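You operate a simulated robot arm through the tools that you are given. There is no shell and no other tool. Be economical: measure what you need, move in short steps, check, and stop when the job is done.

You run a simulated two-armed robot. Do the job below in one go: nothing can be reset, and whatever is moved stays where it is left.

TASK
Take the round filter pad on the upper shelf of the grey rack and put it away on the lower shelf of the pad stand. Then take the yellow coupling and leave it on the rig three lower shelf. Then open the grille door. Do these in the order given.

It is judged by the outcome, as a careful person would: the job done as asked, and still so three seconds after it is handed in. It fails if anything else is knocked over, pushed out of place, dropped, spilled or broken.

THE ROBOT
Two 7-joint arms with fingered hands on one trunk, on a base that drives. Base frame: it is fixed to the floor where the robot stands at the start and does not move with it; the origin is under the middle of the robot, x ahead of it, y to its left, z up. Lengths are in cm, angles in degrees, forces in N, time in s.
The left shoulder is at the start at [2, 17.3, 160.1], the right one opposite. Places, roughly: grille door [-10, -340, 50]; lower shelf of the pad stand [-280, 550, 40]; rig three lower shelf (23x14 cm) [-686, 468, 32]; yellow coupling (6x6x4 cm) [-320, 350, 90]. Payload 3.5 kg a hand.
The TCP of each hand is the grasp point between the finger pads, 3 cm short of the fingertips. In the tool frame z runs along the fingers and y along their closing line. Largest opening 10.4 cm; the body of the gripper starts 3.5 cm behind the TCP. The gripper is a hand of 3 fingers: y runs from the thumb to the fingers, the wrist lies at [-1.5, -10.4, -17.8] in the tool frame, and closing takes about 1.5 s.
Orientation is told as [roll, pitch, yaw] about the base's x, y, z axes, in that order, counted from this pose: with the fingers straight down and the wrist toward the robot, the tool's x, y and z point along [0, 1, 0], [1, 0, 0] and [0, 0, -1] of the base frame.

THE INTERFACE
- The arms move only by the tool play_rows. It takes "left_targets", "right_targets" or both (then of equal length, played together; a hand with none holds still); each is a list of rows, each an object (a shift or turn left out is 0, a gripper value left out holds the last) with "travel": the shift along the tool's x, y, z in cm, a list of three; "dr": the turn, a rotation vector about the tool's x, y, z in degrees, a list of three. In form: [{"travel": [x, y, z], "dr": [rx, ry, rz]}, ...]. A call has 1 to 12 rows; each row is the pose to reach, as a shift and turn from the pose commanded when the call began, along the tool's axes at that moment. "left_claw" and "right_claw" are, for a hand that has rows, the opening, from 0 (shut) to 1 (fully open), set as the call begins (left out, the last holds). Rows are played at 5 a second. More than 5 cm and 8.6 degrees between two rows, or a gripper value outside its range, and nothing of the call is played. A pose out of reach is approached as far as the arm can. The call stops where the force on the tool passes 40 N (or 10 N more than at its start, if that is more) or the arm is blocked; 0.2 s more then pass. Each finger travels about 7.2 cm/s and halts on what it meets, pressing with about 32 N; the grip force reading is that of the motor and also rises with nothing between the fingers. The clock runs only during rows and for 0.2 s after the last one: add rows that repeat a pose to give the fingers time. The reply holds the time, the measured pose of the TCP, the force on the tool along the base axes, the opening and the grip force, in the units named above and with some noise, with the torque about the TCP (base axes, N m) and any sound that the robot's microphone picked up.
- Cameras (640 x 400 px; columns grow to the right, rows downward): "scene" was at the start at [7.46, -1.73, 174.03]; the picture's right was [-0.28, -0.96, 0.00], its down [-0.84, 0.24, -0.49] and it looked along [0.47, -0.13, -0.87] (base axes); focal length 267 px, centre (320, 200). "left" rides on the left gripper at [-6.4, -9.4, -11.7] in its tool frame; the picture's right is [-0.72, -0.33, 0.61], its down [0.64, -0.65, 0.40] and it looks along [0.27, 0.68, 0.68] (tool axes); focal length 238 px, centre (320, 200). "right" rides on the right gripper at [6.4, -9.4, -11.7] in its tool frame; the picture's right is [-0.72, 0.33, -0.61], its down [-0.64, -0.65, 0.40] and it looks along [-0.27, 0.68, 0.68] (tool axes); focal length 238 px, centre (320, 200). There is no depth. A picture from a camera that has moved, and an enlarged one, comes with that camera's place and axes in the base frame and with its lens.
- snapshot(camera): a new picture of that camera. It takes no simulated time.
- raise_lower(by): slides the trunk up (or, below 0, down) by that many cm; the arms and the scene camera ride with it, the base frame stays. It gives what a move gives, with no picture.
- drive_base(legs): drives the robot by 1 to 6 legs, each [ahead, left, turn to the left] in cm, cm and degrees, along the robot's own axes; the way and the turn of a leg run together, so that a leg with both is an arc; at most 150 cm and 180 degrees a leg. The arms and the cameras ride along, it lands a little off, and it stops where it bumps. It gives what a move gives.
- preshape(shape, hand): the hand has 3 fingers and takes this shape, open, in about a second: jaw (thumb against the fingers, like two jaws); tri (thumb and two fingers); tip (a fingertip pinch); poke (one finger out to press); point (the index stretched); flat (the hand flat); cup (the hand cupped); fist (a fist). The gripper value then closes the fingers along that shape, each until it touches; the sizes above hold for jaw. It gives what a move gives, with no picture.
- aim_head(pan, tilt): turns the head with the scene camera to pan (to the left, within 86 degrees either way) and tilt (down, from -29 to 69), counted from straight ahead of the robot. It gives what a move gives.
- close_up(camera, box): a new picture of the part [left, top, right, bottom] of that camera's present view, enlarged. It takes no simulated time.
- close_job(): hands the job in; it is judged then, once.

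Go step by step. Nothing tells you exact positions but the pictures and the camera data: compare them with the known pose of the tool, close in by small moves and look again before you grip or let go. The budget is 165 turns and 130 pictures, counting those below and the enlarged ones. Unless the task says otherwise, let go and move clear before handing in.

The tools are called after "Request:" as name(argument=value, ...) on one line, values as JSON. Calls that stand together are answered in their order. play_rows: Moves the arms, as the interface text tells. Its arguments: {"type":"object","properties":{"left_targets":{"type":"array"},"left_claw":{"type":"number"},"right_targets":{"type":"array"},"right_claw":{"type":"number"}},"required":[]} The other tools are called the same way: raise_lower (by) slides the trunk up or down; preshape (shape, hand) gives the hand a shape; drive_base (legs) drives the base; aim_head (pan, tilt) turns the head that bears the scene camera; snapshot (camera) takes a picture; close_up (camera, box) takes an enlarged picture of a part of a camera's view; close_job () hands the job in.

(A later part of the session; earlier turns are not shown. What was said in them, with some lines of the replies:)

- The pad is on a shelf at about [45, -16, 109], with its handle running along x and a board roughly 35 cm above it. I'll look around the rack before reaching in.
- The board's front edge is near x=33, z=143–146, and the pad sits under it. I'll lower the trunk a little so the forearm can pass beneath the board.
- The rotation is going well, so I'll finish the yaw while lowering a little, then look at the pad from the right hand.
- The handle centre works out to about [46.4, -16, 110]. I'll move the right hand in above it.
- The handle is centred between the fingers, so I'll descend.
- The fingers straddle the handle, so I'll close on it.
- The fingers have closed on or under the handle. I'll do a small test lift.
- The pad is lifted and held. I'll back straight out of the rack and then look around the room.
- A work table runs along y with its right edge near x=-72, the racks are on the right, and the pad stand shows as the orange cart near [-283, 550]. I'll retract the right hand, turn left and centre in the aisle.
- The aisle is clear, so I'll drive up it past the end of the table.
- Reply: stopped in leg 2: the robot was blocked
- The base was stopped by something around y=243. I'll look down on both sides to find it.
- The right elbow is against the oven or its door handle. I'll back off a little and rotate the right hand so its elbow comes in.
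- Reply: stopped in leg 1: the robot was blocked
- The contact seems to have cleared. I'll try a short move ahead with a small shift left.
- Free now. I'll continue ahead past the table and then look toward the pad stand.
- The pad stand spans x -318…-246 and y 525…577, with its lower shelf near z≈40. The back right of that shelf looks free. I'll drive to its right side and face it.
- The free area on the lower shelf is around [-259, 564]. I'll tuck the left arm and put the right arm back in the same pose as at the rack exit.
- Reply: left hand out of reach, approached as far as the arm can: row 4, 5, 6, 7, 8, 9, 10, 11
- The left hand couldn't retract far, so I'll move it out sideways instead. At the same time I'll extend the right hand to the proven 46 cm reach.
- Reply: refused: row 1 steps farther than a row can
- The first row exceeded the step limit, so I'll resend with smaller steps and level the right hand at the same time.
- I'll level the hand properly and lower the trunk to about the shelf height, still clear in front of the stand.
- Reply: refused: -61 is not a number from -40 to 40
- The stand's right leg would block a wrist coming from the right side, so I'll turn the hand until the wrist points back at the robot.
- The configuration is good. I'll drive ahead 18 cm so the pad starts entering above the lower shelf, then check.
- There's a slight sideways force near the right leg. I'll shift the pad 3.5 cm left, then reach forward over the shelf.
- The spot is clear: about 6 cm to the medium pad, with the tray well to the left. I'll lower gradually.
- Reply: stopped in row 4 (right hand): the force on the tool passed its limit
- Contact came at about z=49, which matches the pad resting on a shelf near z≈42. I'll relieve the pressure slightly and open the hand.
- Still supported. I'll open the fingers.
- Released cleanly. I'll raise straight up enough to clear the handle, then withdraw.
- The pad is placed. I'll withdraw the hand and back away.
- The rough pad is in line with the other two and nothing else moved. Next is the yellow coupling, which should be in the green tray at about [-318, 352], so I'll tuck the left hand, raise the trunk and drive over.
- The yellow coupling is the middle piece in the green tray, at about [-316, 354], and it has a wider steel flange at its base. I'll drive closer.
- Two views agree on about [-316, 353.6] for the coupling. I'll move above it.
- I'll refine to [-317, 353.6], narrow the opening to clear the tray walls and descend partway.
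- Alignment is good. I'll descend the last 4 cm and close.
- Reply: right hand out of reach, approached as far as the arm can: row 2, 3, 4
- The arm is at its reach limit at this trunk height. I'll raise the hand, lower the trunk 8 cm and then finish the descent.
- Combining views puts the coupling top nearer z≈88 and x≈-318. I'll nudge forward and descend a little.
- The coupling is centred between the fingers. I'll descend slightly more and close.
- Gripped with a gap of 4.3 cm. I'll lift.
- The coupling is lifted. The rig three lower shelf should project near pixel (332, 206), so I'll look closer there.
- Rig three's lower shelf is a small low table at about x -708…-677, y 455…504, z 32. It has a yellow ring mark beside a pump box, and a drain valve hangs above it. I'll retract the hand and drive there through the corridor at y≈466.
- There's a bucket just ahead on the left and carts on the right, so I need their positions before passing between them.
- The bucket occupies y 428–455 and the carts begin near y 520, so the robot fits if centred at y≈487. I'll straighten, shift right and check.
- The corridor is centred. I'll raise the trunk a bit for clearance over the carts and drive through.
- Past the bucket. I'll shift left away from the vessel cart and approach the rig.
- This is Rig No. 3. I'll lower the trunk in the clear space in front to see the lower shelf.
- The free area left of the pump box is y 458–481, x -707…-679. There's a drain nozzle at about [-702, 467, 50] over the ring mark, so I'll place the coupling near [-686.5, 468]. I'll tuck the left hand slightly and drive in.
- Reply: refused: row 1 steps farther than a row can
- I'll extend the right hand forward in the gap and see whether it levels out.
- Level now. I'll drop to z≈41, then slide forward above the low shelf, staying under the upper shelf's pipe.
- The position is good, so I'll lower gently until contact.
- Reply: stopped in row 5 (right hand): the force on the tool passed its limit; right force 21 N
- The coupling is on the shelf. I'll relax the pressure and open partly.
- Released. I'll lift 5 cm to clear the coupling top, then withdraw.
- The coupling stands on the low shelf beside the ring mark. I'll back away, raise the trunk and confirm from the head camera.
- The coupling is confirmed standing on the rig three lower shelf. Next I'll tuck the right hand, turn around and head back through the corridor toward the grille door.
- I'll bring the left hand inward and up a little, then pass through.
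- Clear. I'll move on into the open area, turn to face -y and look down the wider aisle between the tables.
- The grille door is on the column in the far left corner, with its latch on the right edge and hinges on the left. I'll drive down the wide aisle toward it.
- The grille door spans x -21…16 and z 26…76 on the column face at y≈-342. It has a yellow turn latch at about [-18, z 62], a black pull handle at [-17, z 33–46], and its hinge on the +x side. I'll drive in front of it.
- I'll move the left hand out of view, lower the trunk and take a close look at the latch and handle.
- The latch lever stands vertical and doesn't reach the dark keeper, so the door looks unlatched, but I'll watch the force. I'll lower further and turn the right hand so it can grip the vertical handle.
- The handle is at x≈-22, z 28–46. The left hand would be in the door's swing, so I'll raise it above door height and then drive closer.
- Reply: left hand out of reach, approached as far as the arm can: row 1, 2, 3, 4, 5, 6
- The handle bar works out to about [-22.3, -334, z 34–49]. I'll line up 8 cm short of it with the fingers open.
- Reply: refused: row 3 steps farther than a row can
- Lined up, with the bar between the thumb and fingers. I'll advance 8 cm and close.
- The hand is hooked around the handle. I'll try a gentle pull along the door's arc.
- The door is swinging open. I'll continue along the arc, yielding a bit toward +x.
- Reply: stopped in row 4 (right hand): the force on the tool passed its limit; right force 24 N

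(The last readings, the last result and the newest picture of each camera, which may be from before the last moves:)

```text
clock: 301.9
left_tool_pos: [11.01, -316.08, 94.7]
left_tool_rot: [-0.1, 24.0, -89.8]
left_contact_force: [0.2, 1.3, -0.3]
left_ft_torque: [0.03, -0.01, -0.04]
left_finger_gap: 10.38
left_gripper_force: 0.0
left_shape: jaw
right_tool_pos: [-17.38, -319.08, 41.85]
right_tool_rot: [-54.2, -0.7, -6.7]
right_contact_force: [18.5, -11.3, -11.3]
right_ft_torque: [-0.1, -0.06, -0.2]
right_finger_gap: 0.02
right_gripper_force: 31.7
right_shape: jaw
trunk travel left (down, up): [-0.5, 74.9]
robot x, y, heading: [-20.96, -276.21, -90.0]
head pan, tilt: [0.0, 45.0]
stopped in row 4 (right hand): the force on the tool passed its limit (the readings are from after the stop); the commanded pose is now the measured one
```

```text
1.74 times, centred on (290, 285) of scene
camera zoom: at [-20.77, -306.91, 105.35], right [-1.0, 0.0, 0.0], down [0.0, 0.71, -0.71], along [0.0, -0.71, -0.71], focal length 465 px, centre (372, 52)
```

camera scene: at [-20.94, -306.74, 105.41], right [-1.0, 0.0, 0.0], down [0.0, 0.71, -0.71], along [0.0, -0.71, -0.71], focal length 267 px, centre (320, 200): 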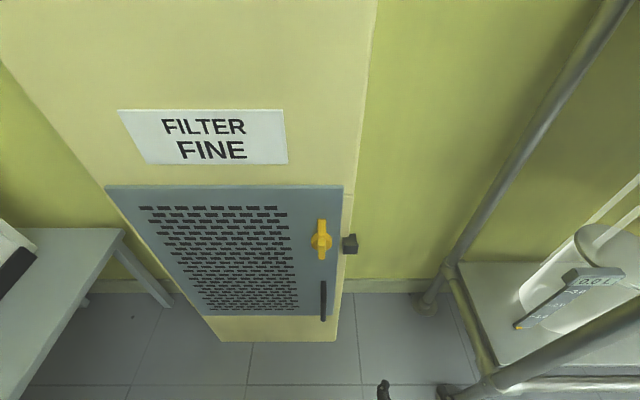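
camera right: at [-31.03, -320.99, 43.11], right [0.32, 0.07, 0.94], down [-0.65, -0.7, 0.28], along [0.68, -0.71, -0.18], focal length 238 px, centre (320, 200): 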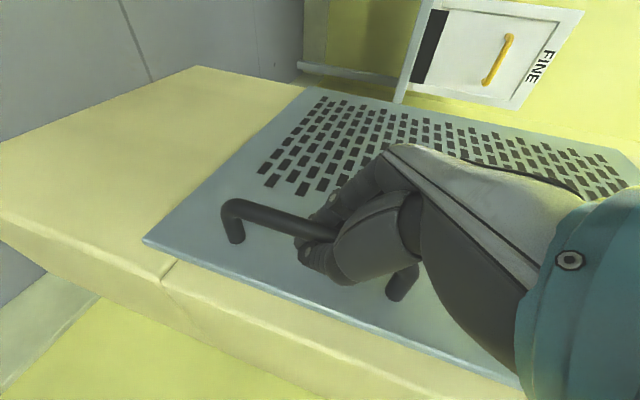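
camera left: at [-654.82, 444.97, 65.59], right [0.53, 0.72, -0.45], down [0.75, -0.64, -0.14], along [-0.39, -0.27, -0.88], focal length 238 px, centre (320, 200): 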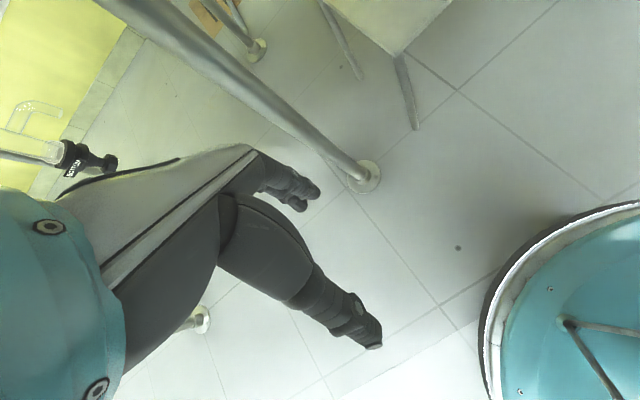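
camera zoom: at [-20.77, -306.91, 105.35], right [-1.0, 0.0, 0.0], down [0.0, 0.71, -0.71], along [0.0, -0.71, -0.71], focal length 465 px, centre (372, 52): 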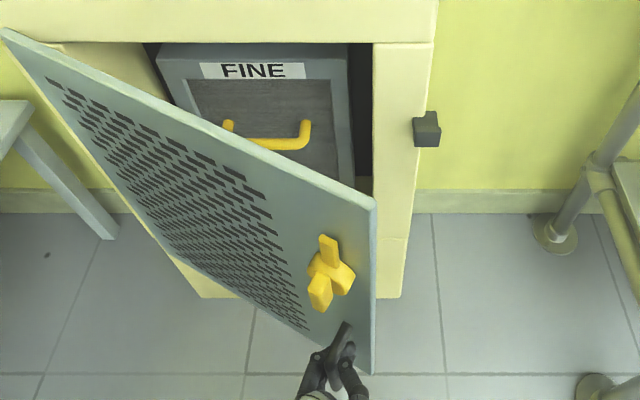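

The door is about 23° open and a filter is visible inside. I'll continue by swinging the whole robot about the hinge axis in small arcs so the hand stays aligned with the handle.

Request:
drive_base(legs=[[-5.4, 8.65, -8], [-5.4, 8.65, -8]])

Request:
snapshot(camera="scene")

```text
clock: 302.9
left_tool_pos: [12.78, -315.6, 94.74]
left_tool_rot: [-0.2, 23.8, -94.3]
left_contact_force: [0.5, -0.7, -0.4]
left_ft_torque: [-0.02, -0.07, 0.03]
left_finger_gap: 10.37
left_gripper_force: 0.0
left_shape: jaw
right_tool_pos: [-15.55, -316.41, 41.92]
right_tool_rot: [-54.2, -1.2, -10.8]
right_contact_force: [14.8, -10.8, -14.8]
right_ft_torque: [-0.09, 0.04, -0.17]
right_finger_gap: 0.02
right_gripper_force: 32.6
right_shape: jaw
trunk travel left (down, up): [-0.5, 74.9]
robot x, y, heading: [-16.14, -273.81, -94.1]
head pan, tilt: [0.0, 45.0]
stopped in leg 1: the force on the tool passed its limit (the readings are from after the stop); the commanded pose is now the measured one
```

```text
14 pictures are left
camera scene: at [-18.27, -304.13, 105.37], right [-1.0, 0.07, 0.0], down [0.05, 0.71, -0.71], along [-0.05, -0.7, -0.71], focal length 267 px, centre (320, 200)
```

scene: 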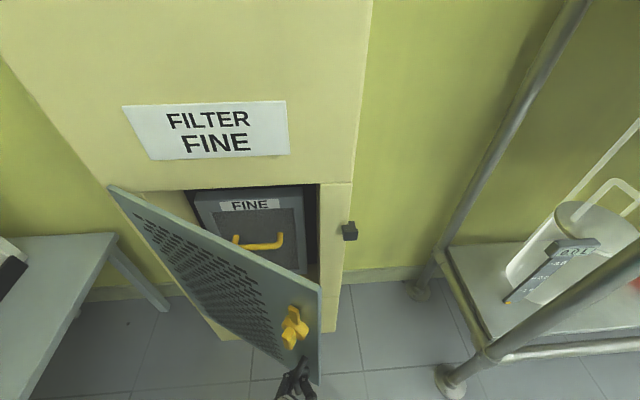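

The force comes from the hand's fixed angle against the turning handle. I'll open the grip briefly, turn the hand to follow the door and re-grip.

Request:
play_rows(right_targets=[{}, {}, {"dr": [4, 0, 3]}, {"dr": [8.1, 0, 5.9]}, {"dr": [11.3, 0, 8.2]}, {"dr": [11.3, 0, 8.2]}], right_claw=0.45)

Request:
snapshot(camera="right")

```text
clock: 304.1
left_tool_pos: [13.1, -315.54, 94.64]
left_tool_rot: [-0.2, 24.0, -94.2]
left_contact_force: [-0.2, -0.2, 0.6]
left_ft_torque: [0.01, -0.04, 0.0]
left_finger_gap: 10.35
left_gripper_force: 0.0
left_shape: jaw
right_tool_pos: [-20.43, -318.1, 41.65]
right_tool_rot: [-63.0, 4.3, -18.6]
right_contact_force: [18.9, -12.0, 0.8]
right_ft_torque: [-0.09, -0.16, -0.32]
right_finger_gap: 5.35
right_gripper_force: 0.1
right_shape: jaw
trunk travel left (down, up): [-0.5, 74.9]
robot x, y, heading: [-16.29, -273.38, -94.1]
head pan, tilt: [0.0, 45.0]
stopped in row 6 (right hand): the arm was blocked; the commanded pose is now the measured one
```

```text
13 pictures are left
camera right: at [-25.05, -302.38, 42.0], right [0.44, 0.08, 0.89], down [-0.8, -0.42, 0.43], along [0.41, -0.9, -0.12], focal length 238 px, centre (320, 200)
```

right: 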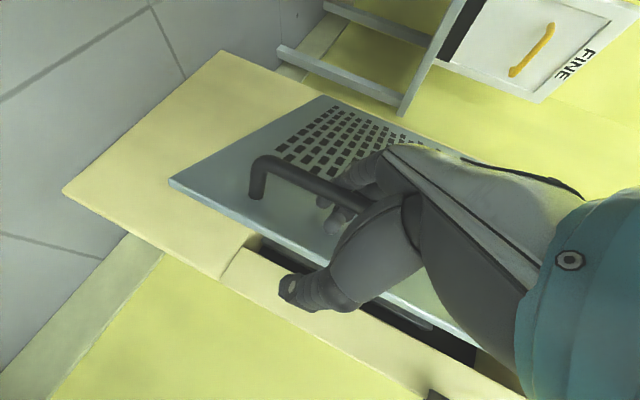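

The arm got blocked at that angle. The door is open about 30°, so I'll release the handle, back the hand out and push the door open from its inner side instead.

Request:
play_rows(right_targets=[{}, {"travel": [0, 0, -2]}, {"travel": [0, 0, -5]}, {"travel": [0, 0, -8]}, {"travel": [0, 0, -11]}, {"travel": [0, 0, -11]}], right_claw=0.7)

Request:
drive_base(legs=[[-14, 0, 4]])

Request:
snapshot(camera="scene")

```text
clock: 305.0
left_tool_pos: [12.8, -315.66, 94.62]
left_tool_rot: [-0.1, 24.0, -94.0]
left_contact_force: [-0.2, -0.3, -0.2]
left_ft_torque: [0.03, 0.01, 0.03]
left_finger_gap: 10.36
left_gripper_force: 0.0
left_shape: jaw
right_tool_pos: [-21.07, -316.54, 44.32]
right_tool_rot: [-68.9, 7.4, -16.5]
right_contact_force: [21.0, -13.5, -15.8]
right_ft_torque: [0.2, 0.49, -0.23]
right_finger_gap: 7.97
right_gripper_force: 0.2
right_shape: jaw
trunk travel left (down, up): [-0.5, 74.9]
robot x, y, heading: [-16.01, -273.88, -94.1]
head pan, tilt: [0.0, 45.0]
stopped in row 4 (right hand): the force on the tool passed its limit (the readings are from after the stop); the commanded pose is now the measured one
```

```text
clock: 305.8
left_tool_pos: [13.49, -314.13, 94.72]
left_tool_rot: [-0.1, 24.0, -93.7]
left_contact_force: [-0.3, -0.5, 0.1]
left_ft_torque: [0.0, -0.05, 0.01]
left_finger_gap: 10.34
left_gripper_force: 0.0
left_shape: jaw
right_tool_pos: [-20.05, -315.41, 44.56]
right_tool_rot: [-69.2, 6.8, -15.6]
right_contact_force: [17.9, -11.6, -10.2]
right_ft_torque: [0.16, 0.19, -0.14]
right_finger_gap: 7.95
right_gripper_force: 0.0
right_shape: jaw
trunk travel left (down, up): [-0.5, 74.9]
robot x, y, heading: [-16.08, -272.66, -93.5]
head pan, tilt: [0.0, 45.0]
stopped in leg 1: the force on the tool passed its limit (the readings are from after the stop); the commanded pose is now the measured one
```

```text
12 pictures are left
camera scene: at [-17.67, -302.92, 105.38], right [-1.0, 0.06, 0.0], down [0.04, 0.71, -0.71], along [-0.05, -0.7, -0.71], focal length 267 px, centre (320, 200)
```

scene: 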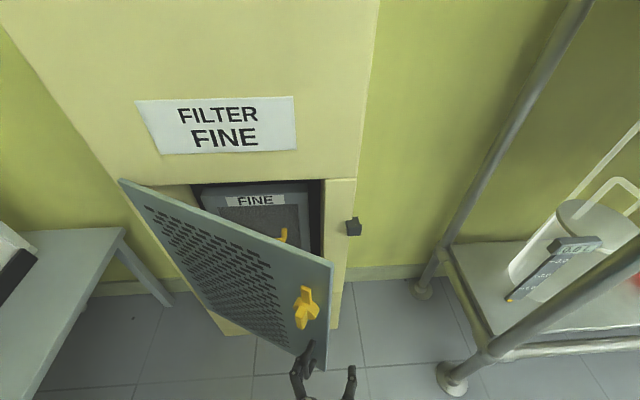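

The fingers are still caught behind the bar. I'll open fully and shift toward the fingers' side to free them, then back straight out.

Request:
play_rows(right_targets=[{"travel": [0, 0.8, 0]}, {"travel": [0, 1.6, 0]}, {"travel": [0, 2.4, 0]}, {"travel": [0, 3, 0]}, {"travel": [0, 3, 0]}], right_claw=1)

Request:
play_rows(right_targets=[{"travel": [0, 0, -2]}, {"travel": [0, 0, -4]}, {"travel": [0, 0, -7]}, {"travel": [0, 0, -10]}, {"travel": [0, 0, -10]}])

Request:
snapshot(camera="right")

```text
clock: 307.2
left_tool_pos: [13.29, -314.22, 94.54]
left_tool_rot: [-0.2, 24.0, -93.6]
left_contact_force: [0.4, -0.4, -1.1]
left_ft_torque: [0.0, -0.03, -0.02]
left_finger_gap: 10.38
left_gripper_force: 0.0
left_shape: jaw
right_tool_pos: [-20.28, -315.66, 44.71]
right_tool_rot: [-73.2, 10.1, -13.6]
right_contact_force: [0.7, -0.2, -0.1]
right_ft_torque: [-0.01, -0.06, 0.05]
right_finger_gap: 10.38
right_gripper_force: 0.1
right_shape: jaw
trunk travel left (down, up): [-0.5, 74.9]
robot x, y, heading: [-15.96, -272.4, -93.7]
head pan, tilt: [0.0, 45.0]
stopped in row 5 (right hand): the arm was blocked; the commanded pose is now the measured one
```

```text
clock: 308.1
left_tool_pos: [13.37, -314.03, 94.64]
left_tool_rot: [-0.1, 23.9, -93.6]
left_contact_force: [-0.5, 0.4, 0.0]
left_ft_torque: [0.01, 0.02, 0.04]
left_finger_gap: 10.39
left_gripper_force: 0.0
left_shape: jaw
right_tool_pos: [-21.95, -312.73, 47.11]
right_tool_rot: [-83.4, 16.3, -9.2]
right_contact_force: [-1.1, 0.7, 0.1]
right_ft_torque: [-0.01, 0.03, 0.0]
right_finger_gap: 10.38
right_gripper_force: 0.1
right_shape: jaw
trunk travel left (down, up): [-0.5, 74.9]
robot x, y, heading: [-16.16, -272.18, -93.8]
head pan, tilt: [0.0, 45.0]
stopped in row 4 (right hand): the arm was blocked; the commanded pose is now the measured one
```

```text
11 pictures are left
camera right: at [-30.23, -298.9, 44.95], right [0.61, 0.43, 0.66], down [-0.53, -0.4, 0.75], along [0.59, -0.81, -0.01], focal length 238 px, centre (320, 200)
```

right: 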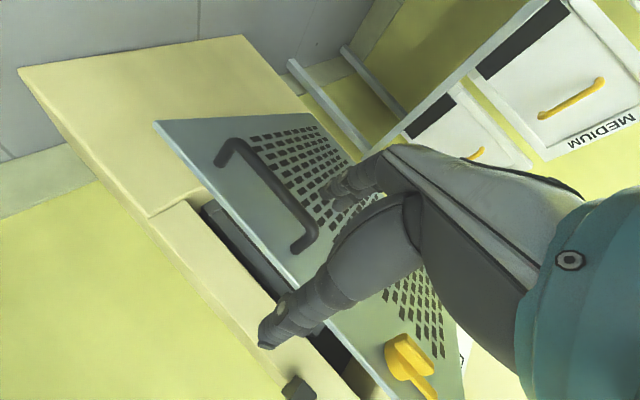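

The hand is free of the handle with zero force. The arm itself is cramped against the body, so I'll back the base off.

Request:
drive_base(legs=[[-22, 0, 3.5]])

Request:
snapshot(camera="scene")

```text
clock: 309.8
left_tool_pos: [16.47, -290.0, 94.86]
left_tool_rot: [0.0, 23.8, -90.2]
left_contact_force: [-0.5, -0.4, -0.5]
left_ft_torque: [0.01, 0.0, 0.0]
left_finger_gap: 10.35
left_gripper_force: 0.0
left_shape: jaw
right_tool_pos: [-18.66, -290.76, 47.11]
right_tool_rot: [-83.2, 16.3, -5.8]
right_contact_force: [-0.2, 0.1, 0.0]
right_ft_torque: [-0.01, 0.02, 0.0]
right_finger_gap: 10.4
right_gripper_force: 0.1
right_shape: jaw
trunk travel left (down, up): [-0.5, 74.9]
robot x, y, heading: [-15.14, -249.95, -90.2]
head pan, tilt: [0.0, 45.0]
```

```text
10 pictures are left
camera scene: at [-15.26, -280.63, 105.41], right [-1.0, 0.01, 0.0], down [0.0, 0.71, -0.71], along [0.0, -0.71, -0.71], focal length 267 px, centre (320, 200)
```

scene: 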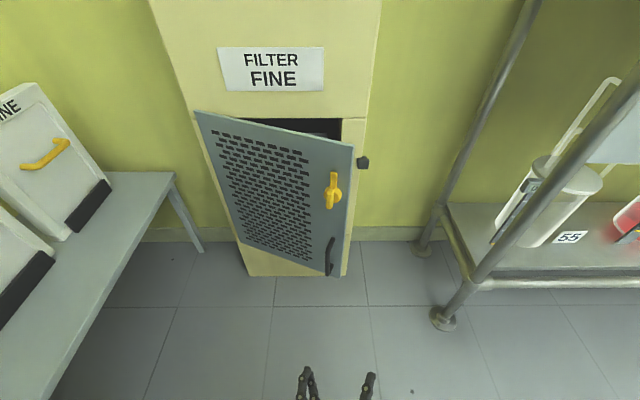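

The door is ajar about 20°, with a gap at its free edge. I'll raise the trunk a little and turn the right hand thumb-up, pointing left, so closed fingers can go behind the edge and pull it open.

Request:
raise_lower(by=12)

Request:
play_rows(right_targets=[{"dr": [0, 0, -8]}, {"dr": [0, 0, -16]}, {"dr": [0, 0, -24]}, {"dr": [0, 0, -32]}, {"dr": [0, 0, -40]}, {"dr": [0, 0, -48]}, {"dr": [0, 0, -56]}, {"dr": [0, 0, -64]}, {"dr": [0, 0, -72]}, {"dr": [0, 0, -74]}], right_claw=0)

Request:
play_rows(right_targets=[{"dr": [0, -8, 0]}, {"dr": [0, -16, 0]}, {"dr": [0, -24, 0]}, {"dr": [0, -32, 0]}, {"dr": [0, -40, 0]}, {"dr": [0, -48, 0]}, {"dr": [0, -55, 0]}, {"dr": [0, -55, 0]}])

Request:
snapshot(camera="scene")

```text
clock: 311.3
left_tool_pos: [16.54, -290.03, 106.73]
left_tool_rot: [0.0, 23.9, -90.3]
left_contact_force: [0.0, -0.1, 0.4]
left_ft_torque: [0.04, 0.01, -0.02]
left_finger_gap: 10.36
left_gripper_force: 0.1
left_shape: jaw
right_tool_pos: [-18.67, -290.77, 59.08]
right_tool_rot: [-83.3, 16.3, -5.7]
right_contact_force: [-0.7, -1.1, -0.6]
right_ft_torque: [-0.01, 0.0, 0.0]
right_finger_gap: 10.37
right_gripper_force: 0.0
right_shape: jaw
trunk travel left (down, up): [-12.5, 62.9]
robot x, y, heading: [-15.37, -249.99, -90.3]
head pan, tilt: [0.0, 45.0]
```

```text
clock: 313.5
left_tool_pos: [16.58, -290.0, 106.77]
left_tool_rot: [-0.1, 23.9, -90.2]
left_contact_force: [0.8, -0.3, 0.2]
left_ft_torque: [-0.01, 0.02, -0.01]
left_finger_gap: 10.37
left_gripper_force: 0.1
left_shape: jaw
right_tool_pos: [-18.76, -290.85, 59.21]
right_tool_rot: [4.2, 83.5, 86.6]
right_contact_force: [0.2, -0.7, 0.3]
right_ft_torque: [0.01, -0.02, -0.01]
right_finger_gap: 0.03
right_gripper_force: 32.2
right_shape: jaw
trunk travel left (down, up): [-12.5, 62.9]
robot x, y, heading: [-14.65, -249.89, -90.4]
head pan, tilt: [0.0, 45.0]
```

```text
clock: 315.3
left_tool_pos: [16.4, -289.87, 106.69]
left_tool_rot: [-0.1, 23.9, -90.2]
left_contact_force: [-0.1, 0.4, 0.4]
left_ft_torque: [0.02, -0.02, 0.02]
left_finger_gap: 10.38
left_gripper_force: 0.1
left_shape: jaw
right_tool_pos: [-18.74, -290.83, 59.14]
right_tool_rot: [-51.3, 83.5, 86.1]
right_contact_force: [0.9, -1.0, 0.4]
right_ft_torque: [0.01, -0.01, -0.01]
right_finger_gap: 0.0
right_gripper_force: 32.1
right_shape: jaw
trunk travel left (down, up): [-12.5, 62.9]
robot x, y, heading: [-14.9, -249.84, -90.2]
head pan, tilt: [0.0, 45.0]
```

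```text
9 pictures are left
camera scene: at [-15.18, -273.31, 118.26], right [-1.0, 0.01, 0.0], down [0.0, 0.71, -0.71], along [0.0, -0.71, -0.71], focal length 267 px, centre (320, 200)
```

scene: 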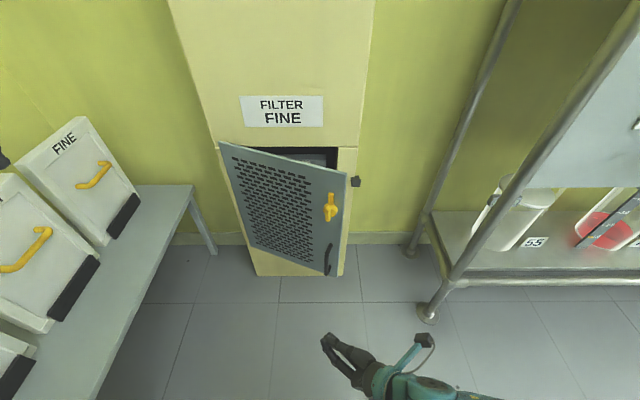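

The orientation is right. I'll drive in slightly to the right so the fingers pass beside the door's free edge, then advance into the gap.

Request:
drive_base(legs=[[30, -10.5, 0]])

Request:
play_rows(right_targets=[{"travel": [1.6, 1.2, 1.5]}, {"travel": [3.2, 2.4, 3]}, {"travel": [4.8, 3.6, 4.4]}, {"travel": [6.4, 4.8, 5.8]}, {"travel": [7.9, 5.8, 7.2]}, {"travel": [7.9, 5.8, 7.2]}])

Request:
snapshot(camera="scene")

```text
clock: 317.4
left_tool_pos: [5.7, -319.73, 106.83]
left_tool_rot: [-0.1, 23.8, -90.3]
left_contact_force: [-0.3, 0.4, -0.8]
left_ft_torque: [-0.01, 0.02, 0.0]
left_finger_gap: 10.38
left_gripper_force: 0.1
left_shape: jaw
right_tool_pos: [-29.44, -320.56, 59.07]
right_tool_rot: [-51.6, 83.5, 85.7]
right_contact_force: [0.1, 0.1, 0.0]
right_ft_torque: [0.01, 0.01, 0.0]
right_finger_gap: 0.01
right_gripper_force: 31.9
right_shape: jaw
trunk travel left (down, up): [-12.5, 62.9]
robot x, y, heading: [-25.78, -279.4, -90.2]
head pan, tilt: [0.0, 45.0]
```

```text
clock: 318.8
left_tool_pos: [5.76, -319.83, 106.87]
left_tool_rot: [-0.1, 23.9, -90.2]
left_contact_force: [0.5, 0.8, 0.0]
left_ft_torque: [0.02, 0.01, 0.0]
left_finger_gap: 10.37
left_gripper_force: 0.1
left_shape: jaw
right_tool_pos: [-29.37, -330.56, 52.18]
right_tool_rot: [-51.7, 83.5, 85.7]
right_contact_force: [-0.2, -0.5, -0.1]
right_ft_torque: [-0.01, 0.0, 0.0]
right_finger_gap: 0.01
right_gripper_force: 31.7
right_shape: jaw
trunk travel left (down, up): [-12.5, 62.9]
robot x, y, heading: [-26.22, -279.76, -90.4]
head pan, tilt: [0.0, 45.0]
```

```text
8 pictures are left
camera scene: at [-25.93, -303.06, 118.26], right [-1.0, 0.01, 0.0], down [0.0, 0.71, -0.71], along [0.0, -0.71, -0.71], focal length 267 px, centre (320, 200)
```

scene: 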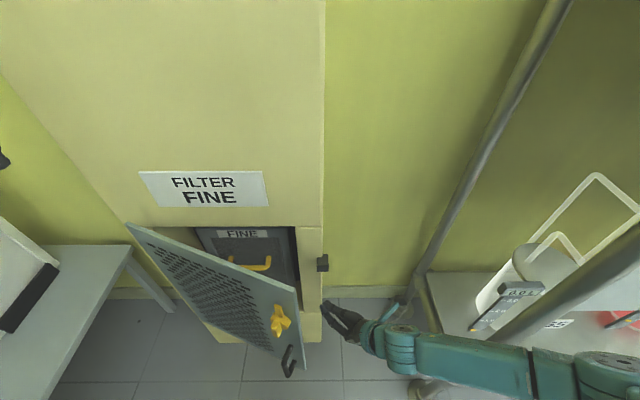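

The hand is just to the right of the door's edge. I'll slide the fingertips in behind the door, then draw it open by moving the base back and to the left.

Request:
play_rows(right_targets=[{"travel": [-1.8, 0, 2]}, {"travel": [-3.6, 0, 4]}, {"travel": [-5.4, 0, 5.9]}, {"travel": [-5.4, 0, 5.9]}])

Request:
drive_base(legs=[[-17.8, 10.3, 0], [-6.5, 7.5, 0]])

Request:
snapshot(camera="scene")

```text
clock: 319.8
left_tool_pos: [5.66, -319.78, 106.65]
left_tool_rot: [0.0, 23.9, -90.3]
left_contact_force: [-0.1, -0.1, 0.4]
left_ft_torque: [0.0, 0.0, 0.0]
left_finger_gap: 10.4
left_gripper_force: 0.1
left_shape: jaw
right_tool_pos: [-21.38, -330.6, 52.3]
right_tool_rot: [-51.4, 83.6, 86.0]
right_contact_force: [0.3, -0.1, -0.7]
right_ft_torque: [-0.01, -0.02, 0.0]
right_finger_gap: 0.0
right_gripper_force: 31.9
right_shape: jaw
trunk travel left (down, up): [-12.5, 62.9]
robot x, y, heading: [-25.85, -279.87, -90.2]
head pan, tilt: [0.0, 45.0]
```

```text
clock: 322.2
left_tool_pos: [23.84, -295.52, 106.73]
left_tool_rot: [-0.1, 23.9, -90.2]
left_contact_force: [-0.2, -0.2, 0.1]
left_ft_torque: [-0.02, -0.03, -0.01]
left_finger_gap: 10.39
left_gripper_force: 0.0
left_shape: jaw
right_tool_pos: [-3.31, -306.18, 52.15]
right_tool_rot: [-51.4, 83.5, 86.0]
right_contact_force: [0.2, 0.1, -0.9]
right_ft_torque: [0.0, -0.01, -0.01]
right_finger_gap: 0.01
right_gripper_force: 32.1
right_shape: jaw
trunk travel left (down, up): [-12.5, 62.9]
robot x, y, heading: [-7.73, -255.16, -90.2]
head pan, tilt: [0.0, 45.0]
```

```text
7 pictures are left
camera scene: at [-7.77, -278.7, 118.27], right [-1.0, 0.01, 0.0], down [0.0, 0.71, -0.71], along [-0.01, -0.71, -0.71], focal length 267 px, centre (320, 200)
```

scene: 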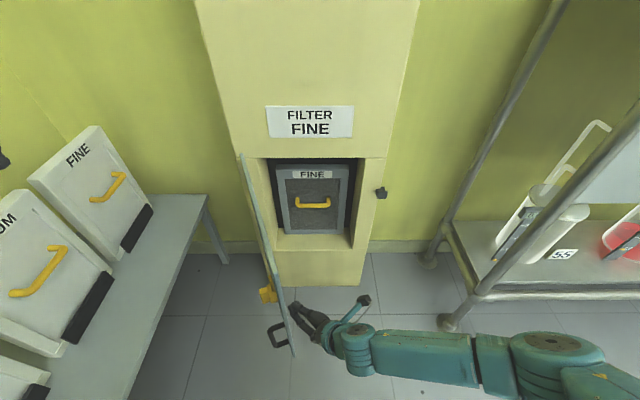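

The door is now wide open, about 70°. I'll push it a little farther, then withdraw away from it.

Request:
drive_base(legs=[[-3, 10, 0], [0, -8, 0], [-25, -5, 0]])

Request:
snapshot(camera="scene")

```text
clock: 325.5
left_tool_pos: [20.89, -267.63, 106.8]
left_tool_rot: [0.0, 23.8, -90.1]
left_contact_force: [0.0, -1.5, -0.3]
left_ft_torque: [-0.03, 0.0, -0.02]
left_finger_gap: 10.39
left_gripper_force: 0.0
left_shape: jaw
right_tool_pos: [-6.23, -278.5, 52.21]
right_tool_rot: [-51.5, 83.4, 86.0]
right_contact_force: [-0.3, 0.0, 0.7]
right_ft_torque: [-0.01, -0.02, 0.02]
right_finger_gap: 0.0
right_gripper_force: 31.7
right_shape: jaw
trunk travel left (down, up): [-12.5, 62.9]
robot x, y, heading: [-11.17, -227.61, -90.0]
head pan, tilt: [0.0, 45.0]
```

```text
6 pictures are left
camera scene: at [-10.76, -251.05, 118.27], right [-1.0, 0.0, 0.0], down [0.0, 0.71, -0.71], along [0.0, -0.71, -0.71], focal length 267 px, centre (320, 200)
```

scene: 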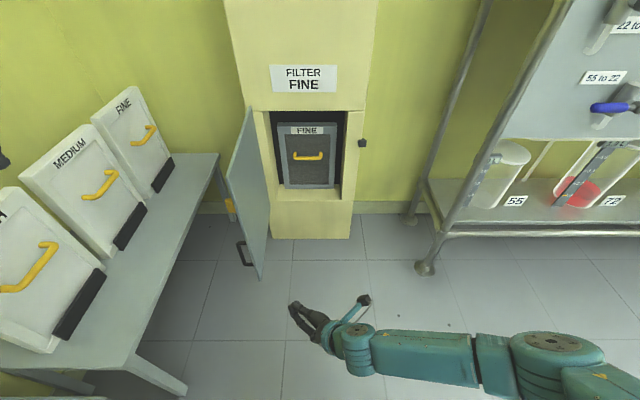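

The grille door stands fully open, about 90°, and both hands are clear. The pad and coupling are where they were asked to go, so I'll hand in.

Request:
close_job()

```text
The job is handed in.
```

I did all three steps in order and handed the job in:
- **Filter pad:** the ROUGH pad is on the lower shelf of the pad stand, in line with the medium and fine pads.
- **Yellow coupling:** it is on rig three's lower shelf, standing between the ring mark and the front edge.
- **Grille door:** it is open to about 90°.

On the way to the stand, the right arm caught on something beside the oven at the right of the aisle. The oven looked unmoved afterwards, but I did not go back to check it.
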